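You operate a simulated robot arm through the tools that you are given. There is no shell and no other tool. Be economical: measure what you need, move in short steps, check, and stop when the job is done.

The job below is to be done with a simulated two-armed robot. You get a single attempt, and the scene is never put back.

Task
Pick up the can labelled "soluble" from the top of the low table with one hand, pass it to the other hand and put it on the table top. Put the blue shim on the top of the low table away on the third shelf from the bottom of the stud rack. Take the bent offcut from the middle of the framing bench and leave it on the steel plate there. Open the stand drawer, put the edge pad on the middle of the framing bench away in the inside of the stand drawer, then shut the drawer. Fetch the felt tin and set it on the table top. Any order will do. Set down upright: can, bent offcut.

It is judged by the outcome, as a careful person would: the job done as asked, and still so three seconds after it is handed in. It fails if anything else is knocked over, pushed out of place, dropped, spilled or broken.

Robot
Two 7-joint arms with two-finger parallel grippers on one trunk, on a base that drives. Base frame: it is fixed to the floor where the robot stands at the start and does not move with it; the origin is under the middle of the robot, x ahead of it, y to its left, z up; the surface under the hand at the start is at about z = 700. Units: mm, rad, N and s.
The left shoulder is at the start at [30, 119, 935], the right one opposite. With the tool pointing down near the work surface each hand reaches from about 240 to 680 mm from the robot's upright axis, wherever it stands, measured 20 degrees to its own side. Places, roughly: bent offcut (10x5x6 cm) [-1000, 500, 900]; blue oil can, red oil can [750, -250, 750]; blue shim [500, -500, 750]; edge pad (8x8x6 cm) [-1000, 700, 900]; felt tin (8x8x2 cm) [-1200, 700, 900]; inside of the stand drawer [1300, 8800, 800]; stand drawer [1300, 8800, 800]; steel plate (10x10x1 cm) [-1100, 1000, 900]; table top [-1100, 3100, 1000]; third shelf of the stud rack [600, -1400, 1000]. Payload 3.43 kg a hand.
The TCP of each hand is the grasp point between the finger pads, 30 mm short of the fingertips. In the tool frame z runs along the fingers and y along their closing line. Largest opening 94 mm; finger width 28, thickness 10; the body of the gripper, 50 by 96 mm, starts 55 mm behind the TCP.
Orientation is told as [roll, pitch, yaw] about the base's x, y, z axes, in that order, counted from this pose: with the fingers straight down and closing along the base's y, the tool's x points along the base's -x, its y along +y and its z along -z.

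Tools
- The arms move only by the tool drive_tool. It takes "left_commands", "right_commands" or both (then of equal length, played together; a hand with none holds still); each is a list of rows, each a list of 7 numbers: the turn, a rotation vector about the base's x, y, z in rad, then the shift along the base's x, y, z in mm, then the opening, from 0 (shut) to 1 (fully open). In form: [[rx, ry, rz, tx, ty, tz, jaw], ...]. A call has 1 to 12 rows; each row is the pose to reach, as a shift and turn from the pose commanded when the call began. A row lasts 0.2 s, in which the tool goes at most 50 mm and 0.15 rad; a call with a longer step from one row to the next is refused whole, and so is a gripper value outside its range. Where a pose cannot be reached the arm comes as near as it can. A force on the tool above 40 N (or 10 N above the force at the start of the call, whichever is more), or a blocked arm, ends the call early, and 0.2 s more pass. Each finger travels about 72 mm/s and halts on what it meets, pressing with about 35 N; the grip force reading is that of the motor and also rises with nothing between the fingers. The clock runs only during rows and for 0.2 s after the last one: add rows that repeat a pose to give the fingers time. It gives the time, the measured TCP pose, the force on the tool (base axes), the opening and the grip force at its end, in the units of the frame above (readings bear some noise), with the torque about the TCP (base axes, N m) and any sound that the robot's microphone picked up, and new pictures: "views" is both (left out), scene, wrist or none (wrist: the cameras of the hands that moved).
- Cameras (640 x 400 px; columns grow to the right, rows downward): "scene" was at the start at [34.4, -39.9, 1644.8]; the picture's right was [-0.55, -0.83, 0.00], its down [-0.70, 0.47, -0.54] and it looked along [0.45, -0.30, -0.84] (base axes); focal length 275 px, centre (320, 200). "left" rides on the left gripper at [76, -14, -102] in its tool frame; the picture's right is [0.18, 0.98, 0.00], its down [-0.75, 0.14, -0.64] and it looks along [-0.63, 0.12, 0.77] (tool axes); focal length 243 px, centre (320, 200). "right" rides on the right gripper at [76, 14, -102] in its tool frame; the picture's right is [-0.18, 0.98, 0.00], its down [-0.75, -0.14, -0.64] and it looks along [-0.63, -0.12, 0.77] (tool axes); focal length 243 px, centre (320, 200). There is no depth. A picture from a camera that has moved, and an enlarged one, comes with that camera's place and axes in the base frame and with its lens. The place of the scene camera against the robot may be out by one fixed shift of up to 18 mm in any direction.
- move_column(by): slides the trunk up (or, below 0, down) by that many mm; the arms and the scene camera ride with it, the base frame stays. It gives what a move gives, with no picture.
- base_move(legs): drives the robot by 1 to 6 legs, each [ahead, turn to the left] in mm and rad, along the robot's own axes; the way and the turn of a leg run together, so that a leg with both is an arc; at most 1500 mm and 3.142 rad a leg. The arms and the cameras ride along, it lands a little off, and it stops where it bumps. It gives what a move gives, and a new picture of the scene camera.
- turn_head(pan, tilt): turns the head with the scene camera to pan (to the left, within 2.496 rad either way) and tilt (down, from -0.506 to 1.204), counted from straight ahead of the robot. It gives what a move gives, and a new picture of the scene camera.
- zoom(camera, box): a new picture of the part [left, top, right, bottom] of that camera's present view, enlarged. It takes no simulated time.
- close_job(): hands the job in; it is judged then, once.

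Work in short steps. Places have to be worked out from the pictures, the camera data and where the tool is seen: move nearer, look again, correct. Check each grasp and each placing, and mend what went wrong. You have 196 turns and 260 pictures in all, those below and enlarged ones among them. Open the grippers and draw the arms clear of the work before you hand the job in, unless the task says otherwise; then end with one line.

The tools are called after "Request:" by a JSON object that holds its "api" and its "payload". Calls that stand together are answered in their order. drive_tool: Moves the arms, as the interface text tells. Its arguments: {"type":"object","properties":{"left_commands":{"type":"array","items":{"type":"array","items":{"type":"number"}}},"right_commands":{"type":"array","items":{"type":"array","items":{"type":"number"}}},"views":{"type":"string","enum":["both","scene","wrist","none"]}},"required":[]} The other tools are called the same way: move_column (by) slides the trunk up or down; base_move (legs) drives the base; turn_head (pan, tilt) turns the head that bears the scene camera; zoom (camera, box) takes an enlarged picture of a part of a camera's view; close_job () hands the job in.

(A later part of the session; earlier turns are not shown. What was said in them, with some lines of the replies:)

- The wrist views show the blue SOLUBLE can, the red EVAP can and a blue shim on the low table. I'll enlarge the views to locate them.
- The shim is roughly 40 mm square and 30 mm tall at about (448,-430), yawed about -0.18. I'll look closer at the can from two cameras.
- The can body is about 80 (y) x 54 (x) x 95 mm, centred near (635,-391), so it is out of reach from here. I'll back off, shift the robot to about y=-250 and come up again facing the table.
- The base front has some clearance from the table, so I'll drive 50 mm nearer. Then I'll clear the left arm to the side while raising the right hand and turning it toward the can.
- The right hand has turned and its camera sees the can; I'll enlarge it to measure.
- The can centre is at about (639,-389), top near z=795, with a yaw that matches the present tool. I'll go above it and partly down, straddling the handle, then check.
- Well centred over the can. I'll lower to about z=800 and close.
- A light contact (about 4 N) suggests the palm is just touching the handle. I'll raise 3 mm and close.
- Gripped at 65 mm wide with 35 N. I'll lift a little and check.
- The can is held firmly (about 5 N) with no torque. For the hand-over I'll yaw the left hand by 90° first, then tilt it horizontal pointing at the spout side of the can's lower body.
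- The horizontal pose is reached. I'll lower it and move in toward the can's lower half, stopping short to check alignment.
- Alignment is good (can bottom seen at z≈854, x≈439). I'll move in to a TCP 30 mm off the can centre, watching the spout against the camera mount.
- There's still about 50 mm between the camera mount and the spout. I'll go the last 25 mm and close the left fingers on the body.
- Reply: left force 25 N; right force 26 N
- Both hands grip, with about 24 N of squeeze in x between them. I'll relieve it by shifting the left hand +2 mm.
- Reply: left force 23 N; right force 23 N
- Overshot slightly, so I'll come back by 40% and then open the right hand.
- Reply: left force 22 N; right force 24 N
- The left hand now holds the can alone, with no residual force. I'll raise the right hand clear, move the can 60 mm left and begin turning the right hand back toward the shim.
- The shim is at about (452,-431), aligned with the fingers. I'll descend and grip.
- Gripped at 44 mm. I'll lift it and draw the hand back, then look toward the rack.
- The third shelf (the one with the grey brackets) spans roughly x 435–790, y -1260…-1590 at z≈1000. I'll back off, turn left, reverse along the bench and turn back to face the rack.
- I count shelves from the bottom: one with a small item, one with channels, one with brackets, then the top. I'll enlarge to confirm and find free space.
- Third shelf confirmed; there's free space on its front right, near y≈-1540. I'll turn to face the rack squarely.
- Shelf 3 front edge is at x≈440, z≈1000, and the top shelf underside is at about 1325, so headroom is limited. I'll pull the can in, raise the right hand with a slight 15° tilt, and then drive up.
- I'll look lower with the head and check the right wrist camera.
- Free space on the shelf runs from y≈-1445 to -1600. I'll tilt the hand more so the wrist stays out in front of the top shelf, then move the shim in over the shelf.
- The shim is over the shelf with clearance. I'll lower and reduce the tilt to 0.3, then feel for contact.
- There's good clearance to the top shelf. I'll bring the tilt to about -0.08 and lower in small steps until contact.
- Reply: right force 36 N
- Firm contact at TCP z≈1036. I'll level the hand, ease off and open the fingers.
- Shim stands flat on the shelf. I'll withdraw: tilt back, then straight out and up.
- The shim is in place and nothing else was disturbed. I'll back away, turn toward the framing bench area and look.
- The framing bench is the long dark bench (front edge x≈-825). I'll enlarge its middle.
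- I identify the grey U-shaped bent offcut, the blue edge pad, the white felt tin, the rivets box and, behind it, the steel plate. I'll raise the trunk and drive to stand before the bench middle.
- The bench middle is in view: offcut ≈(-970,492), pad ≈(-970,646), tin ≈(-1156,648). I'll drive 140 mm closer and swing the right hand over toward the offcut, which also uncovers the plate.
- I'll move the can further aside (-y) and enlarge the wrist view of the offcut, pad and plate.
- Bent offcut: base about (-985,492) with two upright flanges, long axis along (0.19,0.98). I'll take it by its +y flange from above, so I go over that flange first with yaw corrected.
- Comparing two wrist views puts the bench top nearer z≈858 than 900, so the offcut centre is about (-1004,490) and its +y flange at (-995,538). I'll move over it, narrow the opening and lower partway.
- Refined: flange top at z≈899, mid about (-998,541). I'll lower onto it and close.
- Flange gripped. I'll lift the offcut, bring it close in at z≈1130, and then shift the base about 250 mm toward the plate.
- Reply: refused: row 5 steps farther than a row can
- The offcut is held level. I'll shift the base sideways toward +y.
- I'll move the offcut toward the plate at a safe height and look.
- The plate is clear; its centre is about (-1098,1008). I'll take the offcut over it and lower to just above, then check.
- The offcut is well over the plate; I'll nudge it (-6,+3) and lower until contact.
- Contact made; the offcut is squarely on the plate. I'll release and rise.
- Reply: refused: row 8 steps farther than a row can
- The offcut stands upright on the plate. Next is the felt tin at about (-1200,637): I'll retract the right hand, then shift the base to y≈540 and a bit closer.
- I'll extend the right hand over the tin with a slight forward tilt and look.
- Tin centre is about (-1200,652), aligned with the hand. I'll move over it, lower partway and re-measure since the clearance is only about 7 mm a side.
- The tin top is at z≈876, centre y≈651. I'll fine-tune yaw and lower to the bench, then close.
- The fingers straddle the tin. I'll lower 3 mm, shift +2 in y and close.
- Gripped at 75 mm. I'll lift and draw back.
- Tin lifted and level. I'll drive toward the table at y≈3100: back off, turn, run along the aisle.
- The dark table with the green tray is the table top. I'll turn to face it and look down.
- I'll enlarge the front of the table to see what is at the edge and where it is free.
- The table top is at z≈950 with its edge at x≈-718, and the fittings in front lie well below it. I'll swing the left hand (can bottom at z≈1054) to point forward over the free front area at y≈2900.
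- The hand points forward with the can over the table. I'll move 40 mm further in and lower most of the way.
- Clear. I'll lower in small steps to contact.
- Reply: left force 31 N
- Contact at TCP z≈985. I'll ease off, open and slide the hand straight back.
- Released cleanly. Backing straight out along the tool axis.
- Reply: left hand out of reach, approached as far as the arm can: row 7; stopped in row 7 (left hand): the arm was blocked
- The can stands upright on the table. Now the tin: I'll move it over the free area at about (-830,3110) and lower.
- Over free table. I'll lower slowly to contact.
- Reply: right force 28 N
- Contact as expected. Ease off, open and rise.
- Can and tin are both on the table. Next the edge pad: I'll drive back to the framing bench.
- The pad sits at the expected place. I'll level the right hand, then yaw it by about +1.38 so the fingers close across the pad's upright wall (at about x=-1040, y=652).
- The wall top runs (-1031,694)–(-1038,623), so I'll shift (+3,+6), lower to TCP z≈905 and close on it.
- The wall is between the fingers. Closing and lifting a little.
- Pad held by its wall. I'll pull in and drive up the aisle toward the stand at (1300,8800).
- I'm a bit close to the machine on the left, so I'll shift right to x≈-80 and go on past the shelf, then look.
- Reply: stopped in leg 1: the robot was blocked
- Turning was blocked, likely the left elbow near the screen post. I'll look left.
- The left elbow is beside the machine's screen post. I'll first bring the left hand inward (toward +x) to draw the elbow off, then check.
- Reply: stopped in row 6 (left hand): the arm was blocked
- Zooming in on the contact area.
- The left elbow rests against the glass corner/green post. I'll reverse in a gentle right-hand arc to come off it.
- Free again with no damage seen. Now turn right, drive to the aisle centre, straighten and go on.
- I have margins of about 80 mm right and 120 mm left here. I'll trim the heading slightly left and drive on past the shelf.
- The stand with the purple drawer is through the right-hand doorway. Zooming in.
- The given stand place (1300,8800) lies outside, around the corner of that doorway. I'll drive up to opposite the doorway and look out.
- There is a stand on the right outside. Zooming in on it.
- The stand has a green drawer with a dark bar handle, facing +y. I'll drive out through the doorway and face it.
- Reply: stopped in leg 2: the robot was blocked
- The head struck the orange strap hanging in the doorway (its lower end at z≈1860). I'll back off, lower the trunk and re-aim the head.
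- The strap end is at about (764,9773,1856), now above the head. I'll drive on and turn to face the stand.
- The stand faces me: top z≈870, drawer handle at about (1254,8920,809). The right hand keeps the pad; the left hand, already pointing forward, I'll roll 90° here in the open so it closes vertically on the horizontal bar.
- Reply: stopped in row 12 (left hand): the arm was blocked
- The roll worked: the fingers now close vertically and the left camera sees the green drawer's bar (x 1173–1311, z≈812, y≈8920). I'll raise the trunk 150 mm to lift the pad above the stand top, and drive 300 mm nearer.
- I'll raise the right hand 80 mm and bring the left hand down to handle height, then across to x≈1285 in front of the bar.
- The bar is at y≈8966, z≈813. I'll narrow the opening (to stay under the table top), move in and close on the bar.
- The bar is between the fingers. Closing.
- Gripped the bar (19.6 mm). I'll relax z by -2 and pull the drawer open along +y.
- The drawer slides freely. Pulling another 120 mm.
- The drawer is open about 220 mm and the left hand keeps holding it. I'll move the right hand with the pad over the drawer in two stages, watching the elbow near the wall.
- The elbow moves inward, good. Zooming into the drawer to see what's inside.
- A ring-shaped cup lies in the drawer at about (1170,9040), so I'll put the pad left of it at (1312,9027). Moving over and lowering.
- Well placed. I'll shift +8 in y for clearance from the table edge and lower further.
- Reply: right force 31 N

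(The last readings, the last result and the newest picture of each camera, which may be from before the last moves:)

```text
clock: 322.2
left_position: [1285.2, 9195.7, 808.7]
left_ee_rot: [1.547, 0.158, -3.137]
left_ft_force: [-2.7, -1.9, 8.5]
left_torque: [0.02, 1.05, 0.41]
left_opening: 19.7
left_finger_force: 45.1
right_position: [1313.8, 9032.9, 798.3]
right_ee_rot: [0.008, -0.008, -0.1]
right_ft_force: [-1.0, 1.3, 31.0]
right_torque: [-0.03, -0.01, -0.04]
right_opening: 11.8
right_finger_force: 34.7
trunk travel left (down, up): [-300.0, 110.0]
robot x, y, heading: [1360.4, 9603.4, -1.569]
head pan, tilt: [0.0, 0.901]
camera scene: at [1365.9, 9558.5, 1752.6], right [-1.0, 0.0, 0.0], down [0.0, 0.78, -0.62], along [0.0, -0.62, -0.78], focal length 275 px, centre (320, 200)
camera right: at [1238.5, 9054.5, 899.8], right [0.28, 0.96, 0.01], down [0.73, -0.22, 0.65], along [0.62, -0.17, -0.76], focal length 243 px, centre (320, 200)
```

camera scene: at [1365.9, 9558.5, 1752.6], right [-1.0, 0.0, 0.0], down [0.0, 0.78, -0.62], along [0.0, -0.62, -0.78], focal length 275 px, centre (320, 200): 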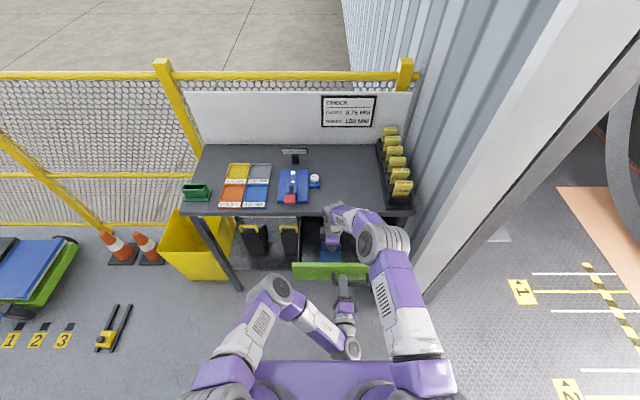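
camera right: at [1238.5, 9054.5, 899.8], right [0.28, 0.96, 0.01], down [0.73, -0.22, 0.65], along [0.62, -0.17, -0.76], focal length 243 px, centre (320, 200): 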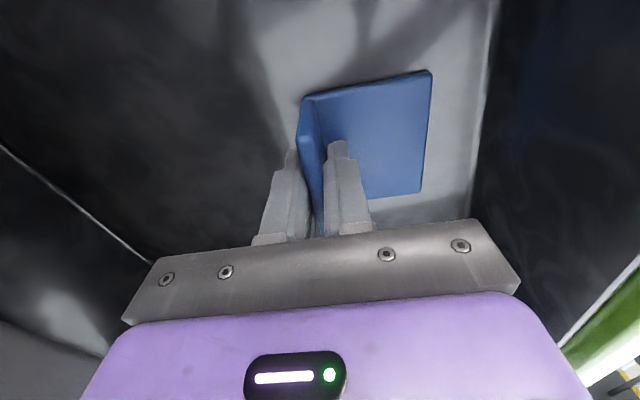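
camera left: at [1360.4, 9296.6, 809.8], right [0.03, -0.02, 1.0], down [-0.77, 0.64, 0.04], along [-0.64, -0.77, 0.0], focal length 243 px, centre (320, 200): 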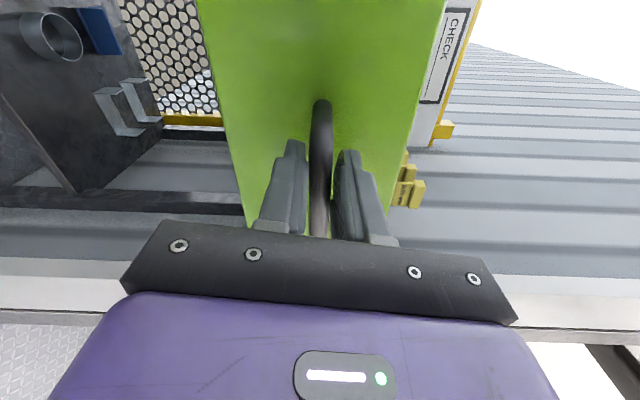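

Contact with the drawer floor at TCP z≈798. Ease off, open and rise straight up.

Request:
{"api": "drive_tool", "payload": {"right_commands": [[0, 0, 0, 0, 0, 4, 0], [0, 0, 0, 0, 0, 4, 0.2], [0, 0, 0, 0, 0, 4, 0.35], [0, 0, 0, 0, 0, 4, 0.35], [0, 0, 0, 0, 0, 30, 0.35], [0, 0, 0, 0, 0, 70, 0.35], [0, 0, 0, 0, 0, 115, 0.35], [0, 0, 0, 0, 0, 160, 0.35], [0, 0, 0, 0, 0, 200, 0.35], [0, 0, 0, 0, 40, 230, 0.35], [0, 0, 0, 0, 85, 240, 0.35]]}}

Request:
{"api": "zoom", "payload": {"camera": "scene", "box": [260, 180, 420, 290]}}

```text
clock: 324.6
left_position: [1284.2, 9195.5, 809.2]
left_ee_rot: [1.549, 0.156, -3.138]
left_ft_force: [-1.6, 1.0, 20.0]
left_torque: [0.03, 1.1, 0.16]
left_opening: 19.3
left_finger_force: 44.9
right_position: [1311.9, 9121.2, 1035.1]
right_ee_rot: [0.014, -0.005, -0.1]
right_ft_force: [-0.5, 0.3, -0.5]
right_torque: [-0.03, -0.01, 0.02]
right_opening: 32.8
right_finger_force: 0.1
trunk travel left (down, up): [-300.0, 110.0]
robot x, y, heading: [1360.8, 9600.8, -1.569]
head pan, tilt: [0.0, 0.901]
camera scene: at [1365.9, 9557.0, 1752.3], right [-1.0, 0.0, 0.0], down [0.0, 0.78, -0.62], along [0.0, -0.62, -0.78], focal length 275 px, centre (320, 200)
camera right: at [1237.3, 9141.7, 1136.1], right [0.28, 0.96, 0.01], down [0.73, -0.22, 0.64], along [0.62, -0.17, -0.77], focal length 243 px, centre (320, 200)
```

scene: 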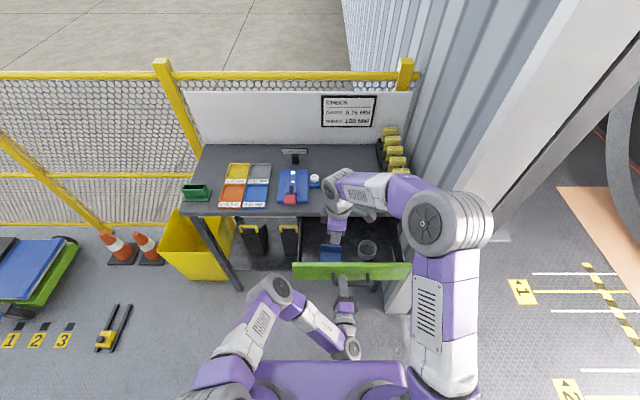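
right: 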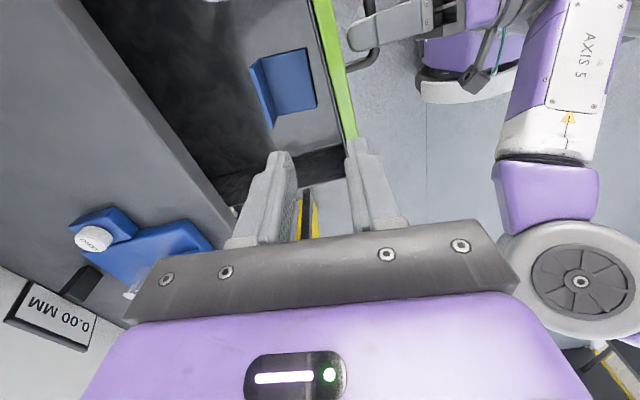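

```text
3.64 times, centred on (340, 235) of scene
camera zoom: at [1365.9, 9557.0, 1752.3], right [-1.0, 0.0, 0.0], down [0.0, 0.78, -0.62], along [0.0, -0.62, -0.78], focal length 999 px, centre (247, 73)
```

zoom: 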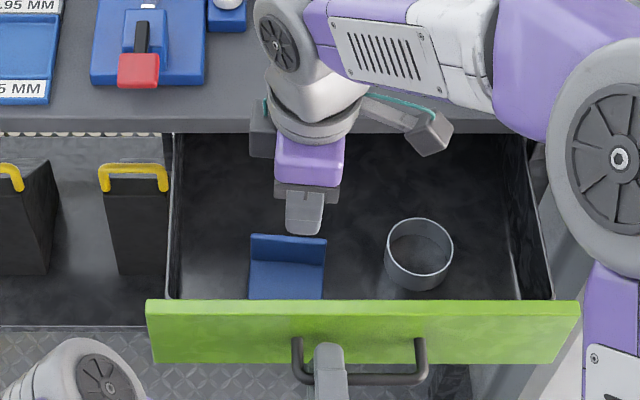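

The pad stands in the drawer next to the cup. I'll draw the right hand back and push the drawer shut with the left.

Request:
{"api": "drive_tool", "payload": {"right_commands": [[0, 0, 0, 0, 40, 10, 0.35], [0, 0, 0, 0, 80, 20, 0.35], [0, 0, 0, 0, 120, 20, 0.35], [0, 0, 0, 0, 120, 20, 0.35], [0, 0, 0, 0, 120, 20, 0.35], [0, 0, 0, 0, 120, 20, 0.35], [0, 0, 0, 0, 120, 20, 0.35], [0, 0, 0, 0, 120, 20, 0.35], [0, 0, 0, 0, 120, 20, 0.35], [0, 0, 0, 0, 120, 20, 0.35]], "left_commands": [[0, 0, 0, 0, 0, -2, 0], [0, 0, 0, 0, 0, -2, 0], [0, 0, 0, 0, -15, -2, 0], [0, 0, 0, 0, -40, -2, 0], [0, 0, 0, 0, -65, -2, 0], [0, 0, 0, 0, -90, -2, 0], [0, 0, 0, 0, -115, -2, 0], [0, 0, 0, 0, -140, -2, 0], [0, 0, 0, 0, -165, -2, 0], [0, 0, 0, 0, -185, -2, 0]], "views": "scene"}}

Request:
{"api": "drive_tool", "payload": {"left_commands": [[0, 0, 0, 0, -12, 0, 0], [0, 0, 0, 0, -22, 0, 0], [0, 0, 0, 0, -30, 0, 0], [0, 0, 0, 0, -36, 0, 0], [0, 0, 0, 0, -42, 0, 0], [0, 0, 0, 0, -42, 0, 0]]}}

```text
clock: 326.8
left_position: [1284.1, 9010.2, 811.1]
left_ee_rot: [1.552, 0.158, -3.138]
left_ft_force: [-5.4, -0.7, 18.2]
left_torque: [-0.1, 1.02, 0.07]
left_opening: 19.8
left_finger_force: 44.9
right_position: [1312.5, 9240.7, 1055.9]
right_ee_rot: [0.015, -0.003, -0.097]
right_ft_force: [-0.5, 0.4, 0.5]
right_torque: [-0.03, 0.04, 0.01]
right_opening: 32.8
right_finger_force: 0.0
trunk travel left (down, up): [-300.0, 110.0]
robot x, y, heading: [1360.9, 9601.3, -1.567]
head pan, tilt: [0.0, 0.901]
camera scene: at [1365.6, 9556.5, 1752.3], right [-1.0, 0.0, 0.0], down [0.0, 0.78, -0.62], along [0.0, -0.62, -0.78], focal length 275 px, centre (320, 200)
```

scene: 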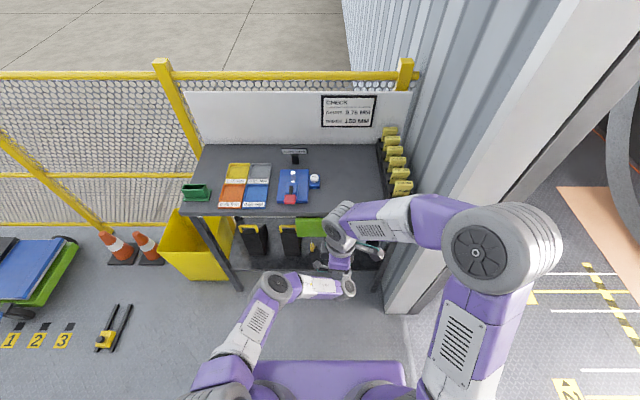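

```text
clock: 328.4
left_position: [1285.5, 8974.7, 811.2]
left_ee_rot: [1.546, 0.151, 3.141]
left_ft_force: [3.7, 21.6, 14.0]
left_torque: [-0.12, 1.13, 0.64]
left_opening: 19.7
left_finger_force: 45.4
right_position: [1314.1, 9243.4, 1056.2]
right_ee_rot: [0.012, -0.006, -0.098]
right_ft_force: [-0.2, 0.0, -0.3]
right_torque: [0.0, -0.01, 0.03]
right_opening: 32.9
right_finger_force: 0.0
trunk travel left (down, up): [-300.0, 110.0]
robot x, y, heading: [1363.4, 9601.6, -1.568]
head pan, tilt: [0.0, 0.901]
stopped in row 6 (left hand): the force on the tool passed its limit at 41 N (the readings are from after the stop); the commanded pose is now the measured one
camera scene: at [1367.8, 9560.3, 1752.3], right [-1.0, 0.0, 0.0], down [0.0, 0.78, -0.62], along [0.0, -0.62, -0.78], focal length 275 px, centre (320, 200)
camera left: at [1361.0, 9076.2, 809.8], right [0.03, -0.02, 1.0], down [-0.77, 0.64, 0.04], along [-0.64, -0.77, 0.0], focal length 243 px, centre (320, 200)
```

scene: 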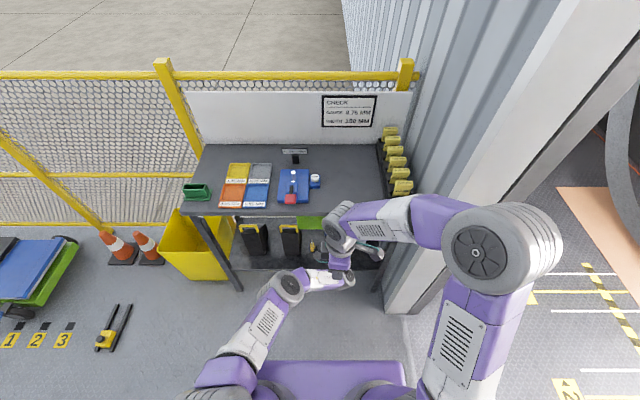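
left: 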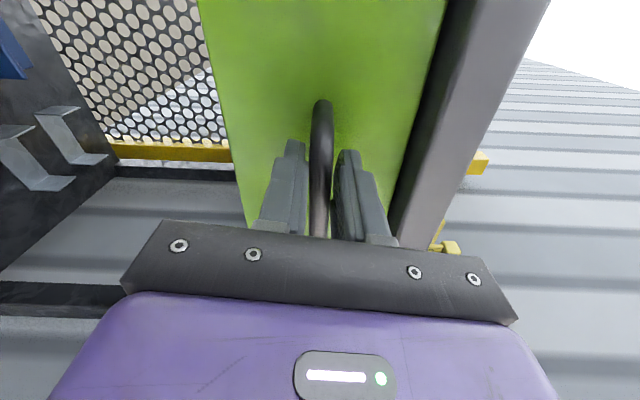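

The drawer is fully home (same position as before opening, with a firm stop). I'll open the left fingers and back off.

Request:
{"api": "drive_tool", "payload": {"left_commands": [[0, 0, 0, 0, 0, 0, 0.3], [0, 0, 0, 0, 0, 0, 0.45], [0, 0, 0, 0, 0, 0, 0.45], [0, 0, 0, 0, 30, 0, 0.45], [0, 0, 0, 0, 65, 0, 0.45], [0, 0, 0, 0, 105, 0, 0.45], [0, 0, 0, 0, 145, 0, 0.6], [0, 0, 0, 0, 180, 0, 1], [0, 0, 0, 0, 180, 0, 1]], "right_commands": [[0, 0, 0, 0, 0, 0, 0.6], [0, 0, 0, 0, 0, 0, 0.8], [0, 0, 0, 0, 0, 0, 1], [0, 0, 0, 0, 0, 0, 1], [0, 0, 0, 0, 0, 0, 1], [0, 0, 0, 0, 0, 0, 1], [0, 0, 0, 0, 0, 0, 1], [0, 0, 0, 0, 0, 0, 1], [0, 0, 0, 0, 0, 0, 1]]}}

Request:
{"api": "base_move", "payload": {"legs": [[-250, 0]]}}

Request:
{"api": "zoom", "payload": {"camera": "left", "box": [0, 0, 640, 400]}}

```text
clock: 330.4
left_position: [1285.2, 9151.3, 807.8]
left_ee_rot: [1.539, 0.157, 3.137]
left_ft_force: [-0.1, -0.4, 1.1]
left_torque: [0.01, -0.02, -0.05]
left_opening: 94.1
left_finger_force: 0.0
right_position: [1311.3, 9239.0, 1054.8]
right_ee_rot: [0.018, -0.004, -0.099]
right_ft_force: [0.2, -0.3, -0.4]
right_torque: [-0.01, 0.01, 0.02]
right_opening: 94.2
right_finger_force: 0.1
trunk travel left (down, up): [-300.0, 110.0]
robot x, y, heading: [1358.5, 9602.0, -1.571]
head pan, tilt: [0.0, 0.901]
camera scene: at [1365.9, 9554.7, 1752.2], right [-1.0, 0.0, 0.0], down [0.0, 0.78, -0.62], along [0.0, -0.62, -0.78], focal length 275 px, centre (320, 200)
camera right: at [1237.4, 9260.3, 1155.8], right [0.28, 0.96, 0.02], down [0.73, -0.23, 0.64], along [0.62, -0.17, -0.77], focal length 243 px, centre (320, 200)
camera left: at [1361.1, 9252.4, 807.8], right [0.03, -0.03, 1.0], down [-0.77, 0.64, 0.04], along [-0.64, -0.77, -0.01], focal length 243 px, centre (320, 200)
```

scene: 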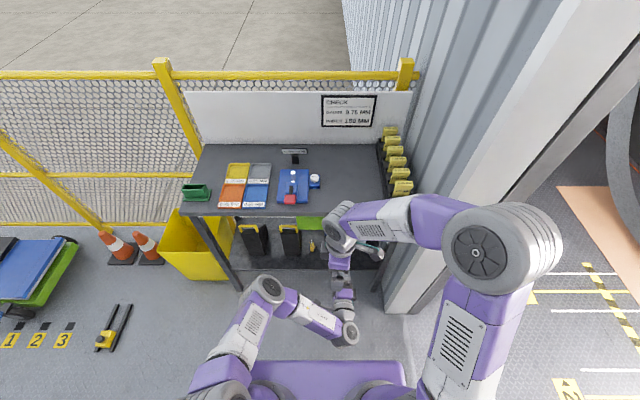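
right: 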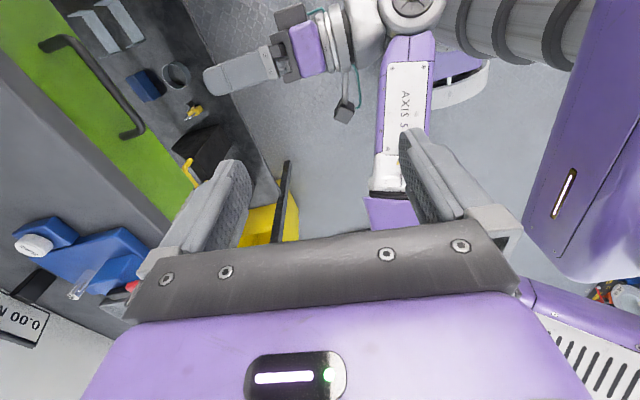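
left: 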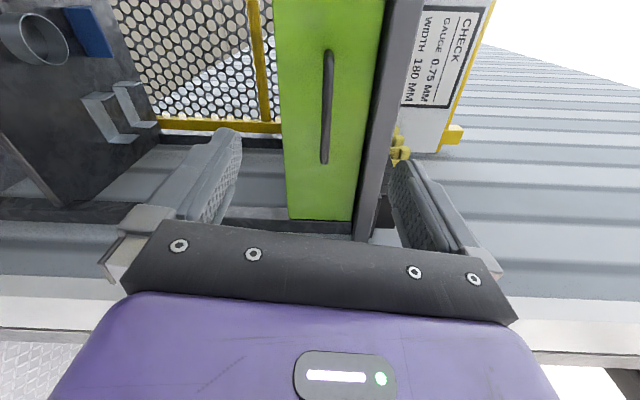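

```text
clock: 332.2
left_position: [1282.9, 9400.0, 807.0]
left_ee_rot: [1.541, 0.157, 3.135]
left_ft_force: [0.1, 0.9, 0.1]
left_torque: [0.0, 0.01, -0.02]
left_opening: 94.0
left_finger_force: 0.0
right_position: [1311.1, 9489.5, 1055.7]
right_ee_rot: [0.015, -0.004, -0.1]
right_ft_force: [0.0, 0.0, -0.2]
right_torque: [-0.01, 0.01, 0.0]
right_opening: 94.3
right_finger_force: 0.0
trunk travel left (down, up): [-300.0, 110.0]
robot x, y, heading: [1361.2, 9852.1, -1.573]
head pan, tilt: [0.0, 0.901]
camera scene: at [1365.5, 9805.0, 1752.2], right [-1.0, 0.0, 0.0], down [0.0, 0.78, -0.62], along [0.0, -0.62, -0.78], focal length 275 px, centre (320, 200)
```

scene: 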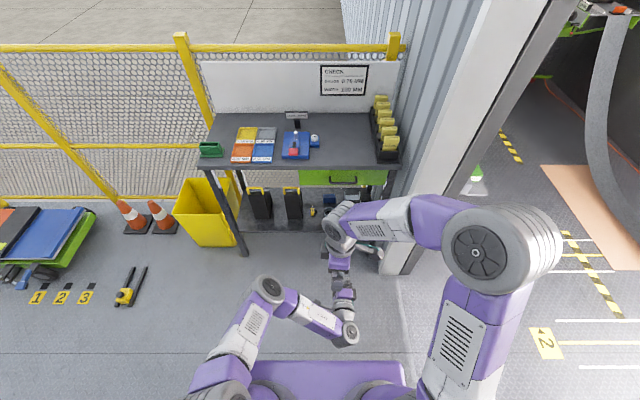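

```text
1.00 times, centred on (320, 200) of left (not enlarged: the box is as wide or as high as the picture)
camera zoom: at [1359.7, 9501.5, 808.2], right [0.03, -0.03, 1.0], down [-0.77, 0.64, 0.04], along [-0.64, -0.77, 0.0], focal length 243 px, centre (320, 200)
```

zoom: 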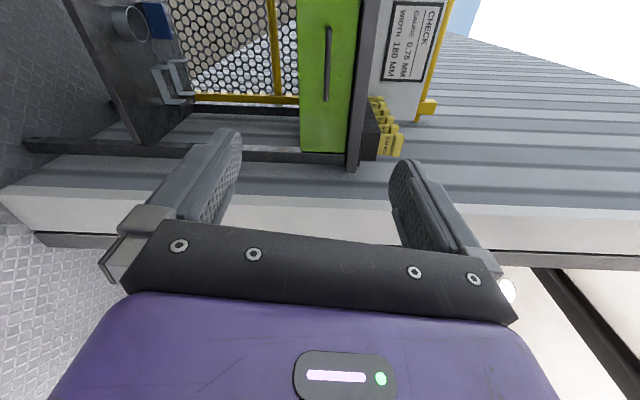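

The drawer is shut and flush, both hands are empty and clear of the work, and every item was checked in its place. Handing in.

Request:
{"api": "close_job", "payload": {}}

```text
The job is handed in.
```

The job is handed in, with all five tasks done and each placing checked in the pictures; on the way I bumped a machine's screen post with an elbow and a hanging strap with the head, and I saw no damage, though I didn't look at the strap closely.
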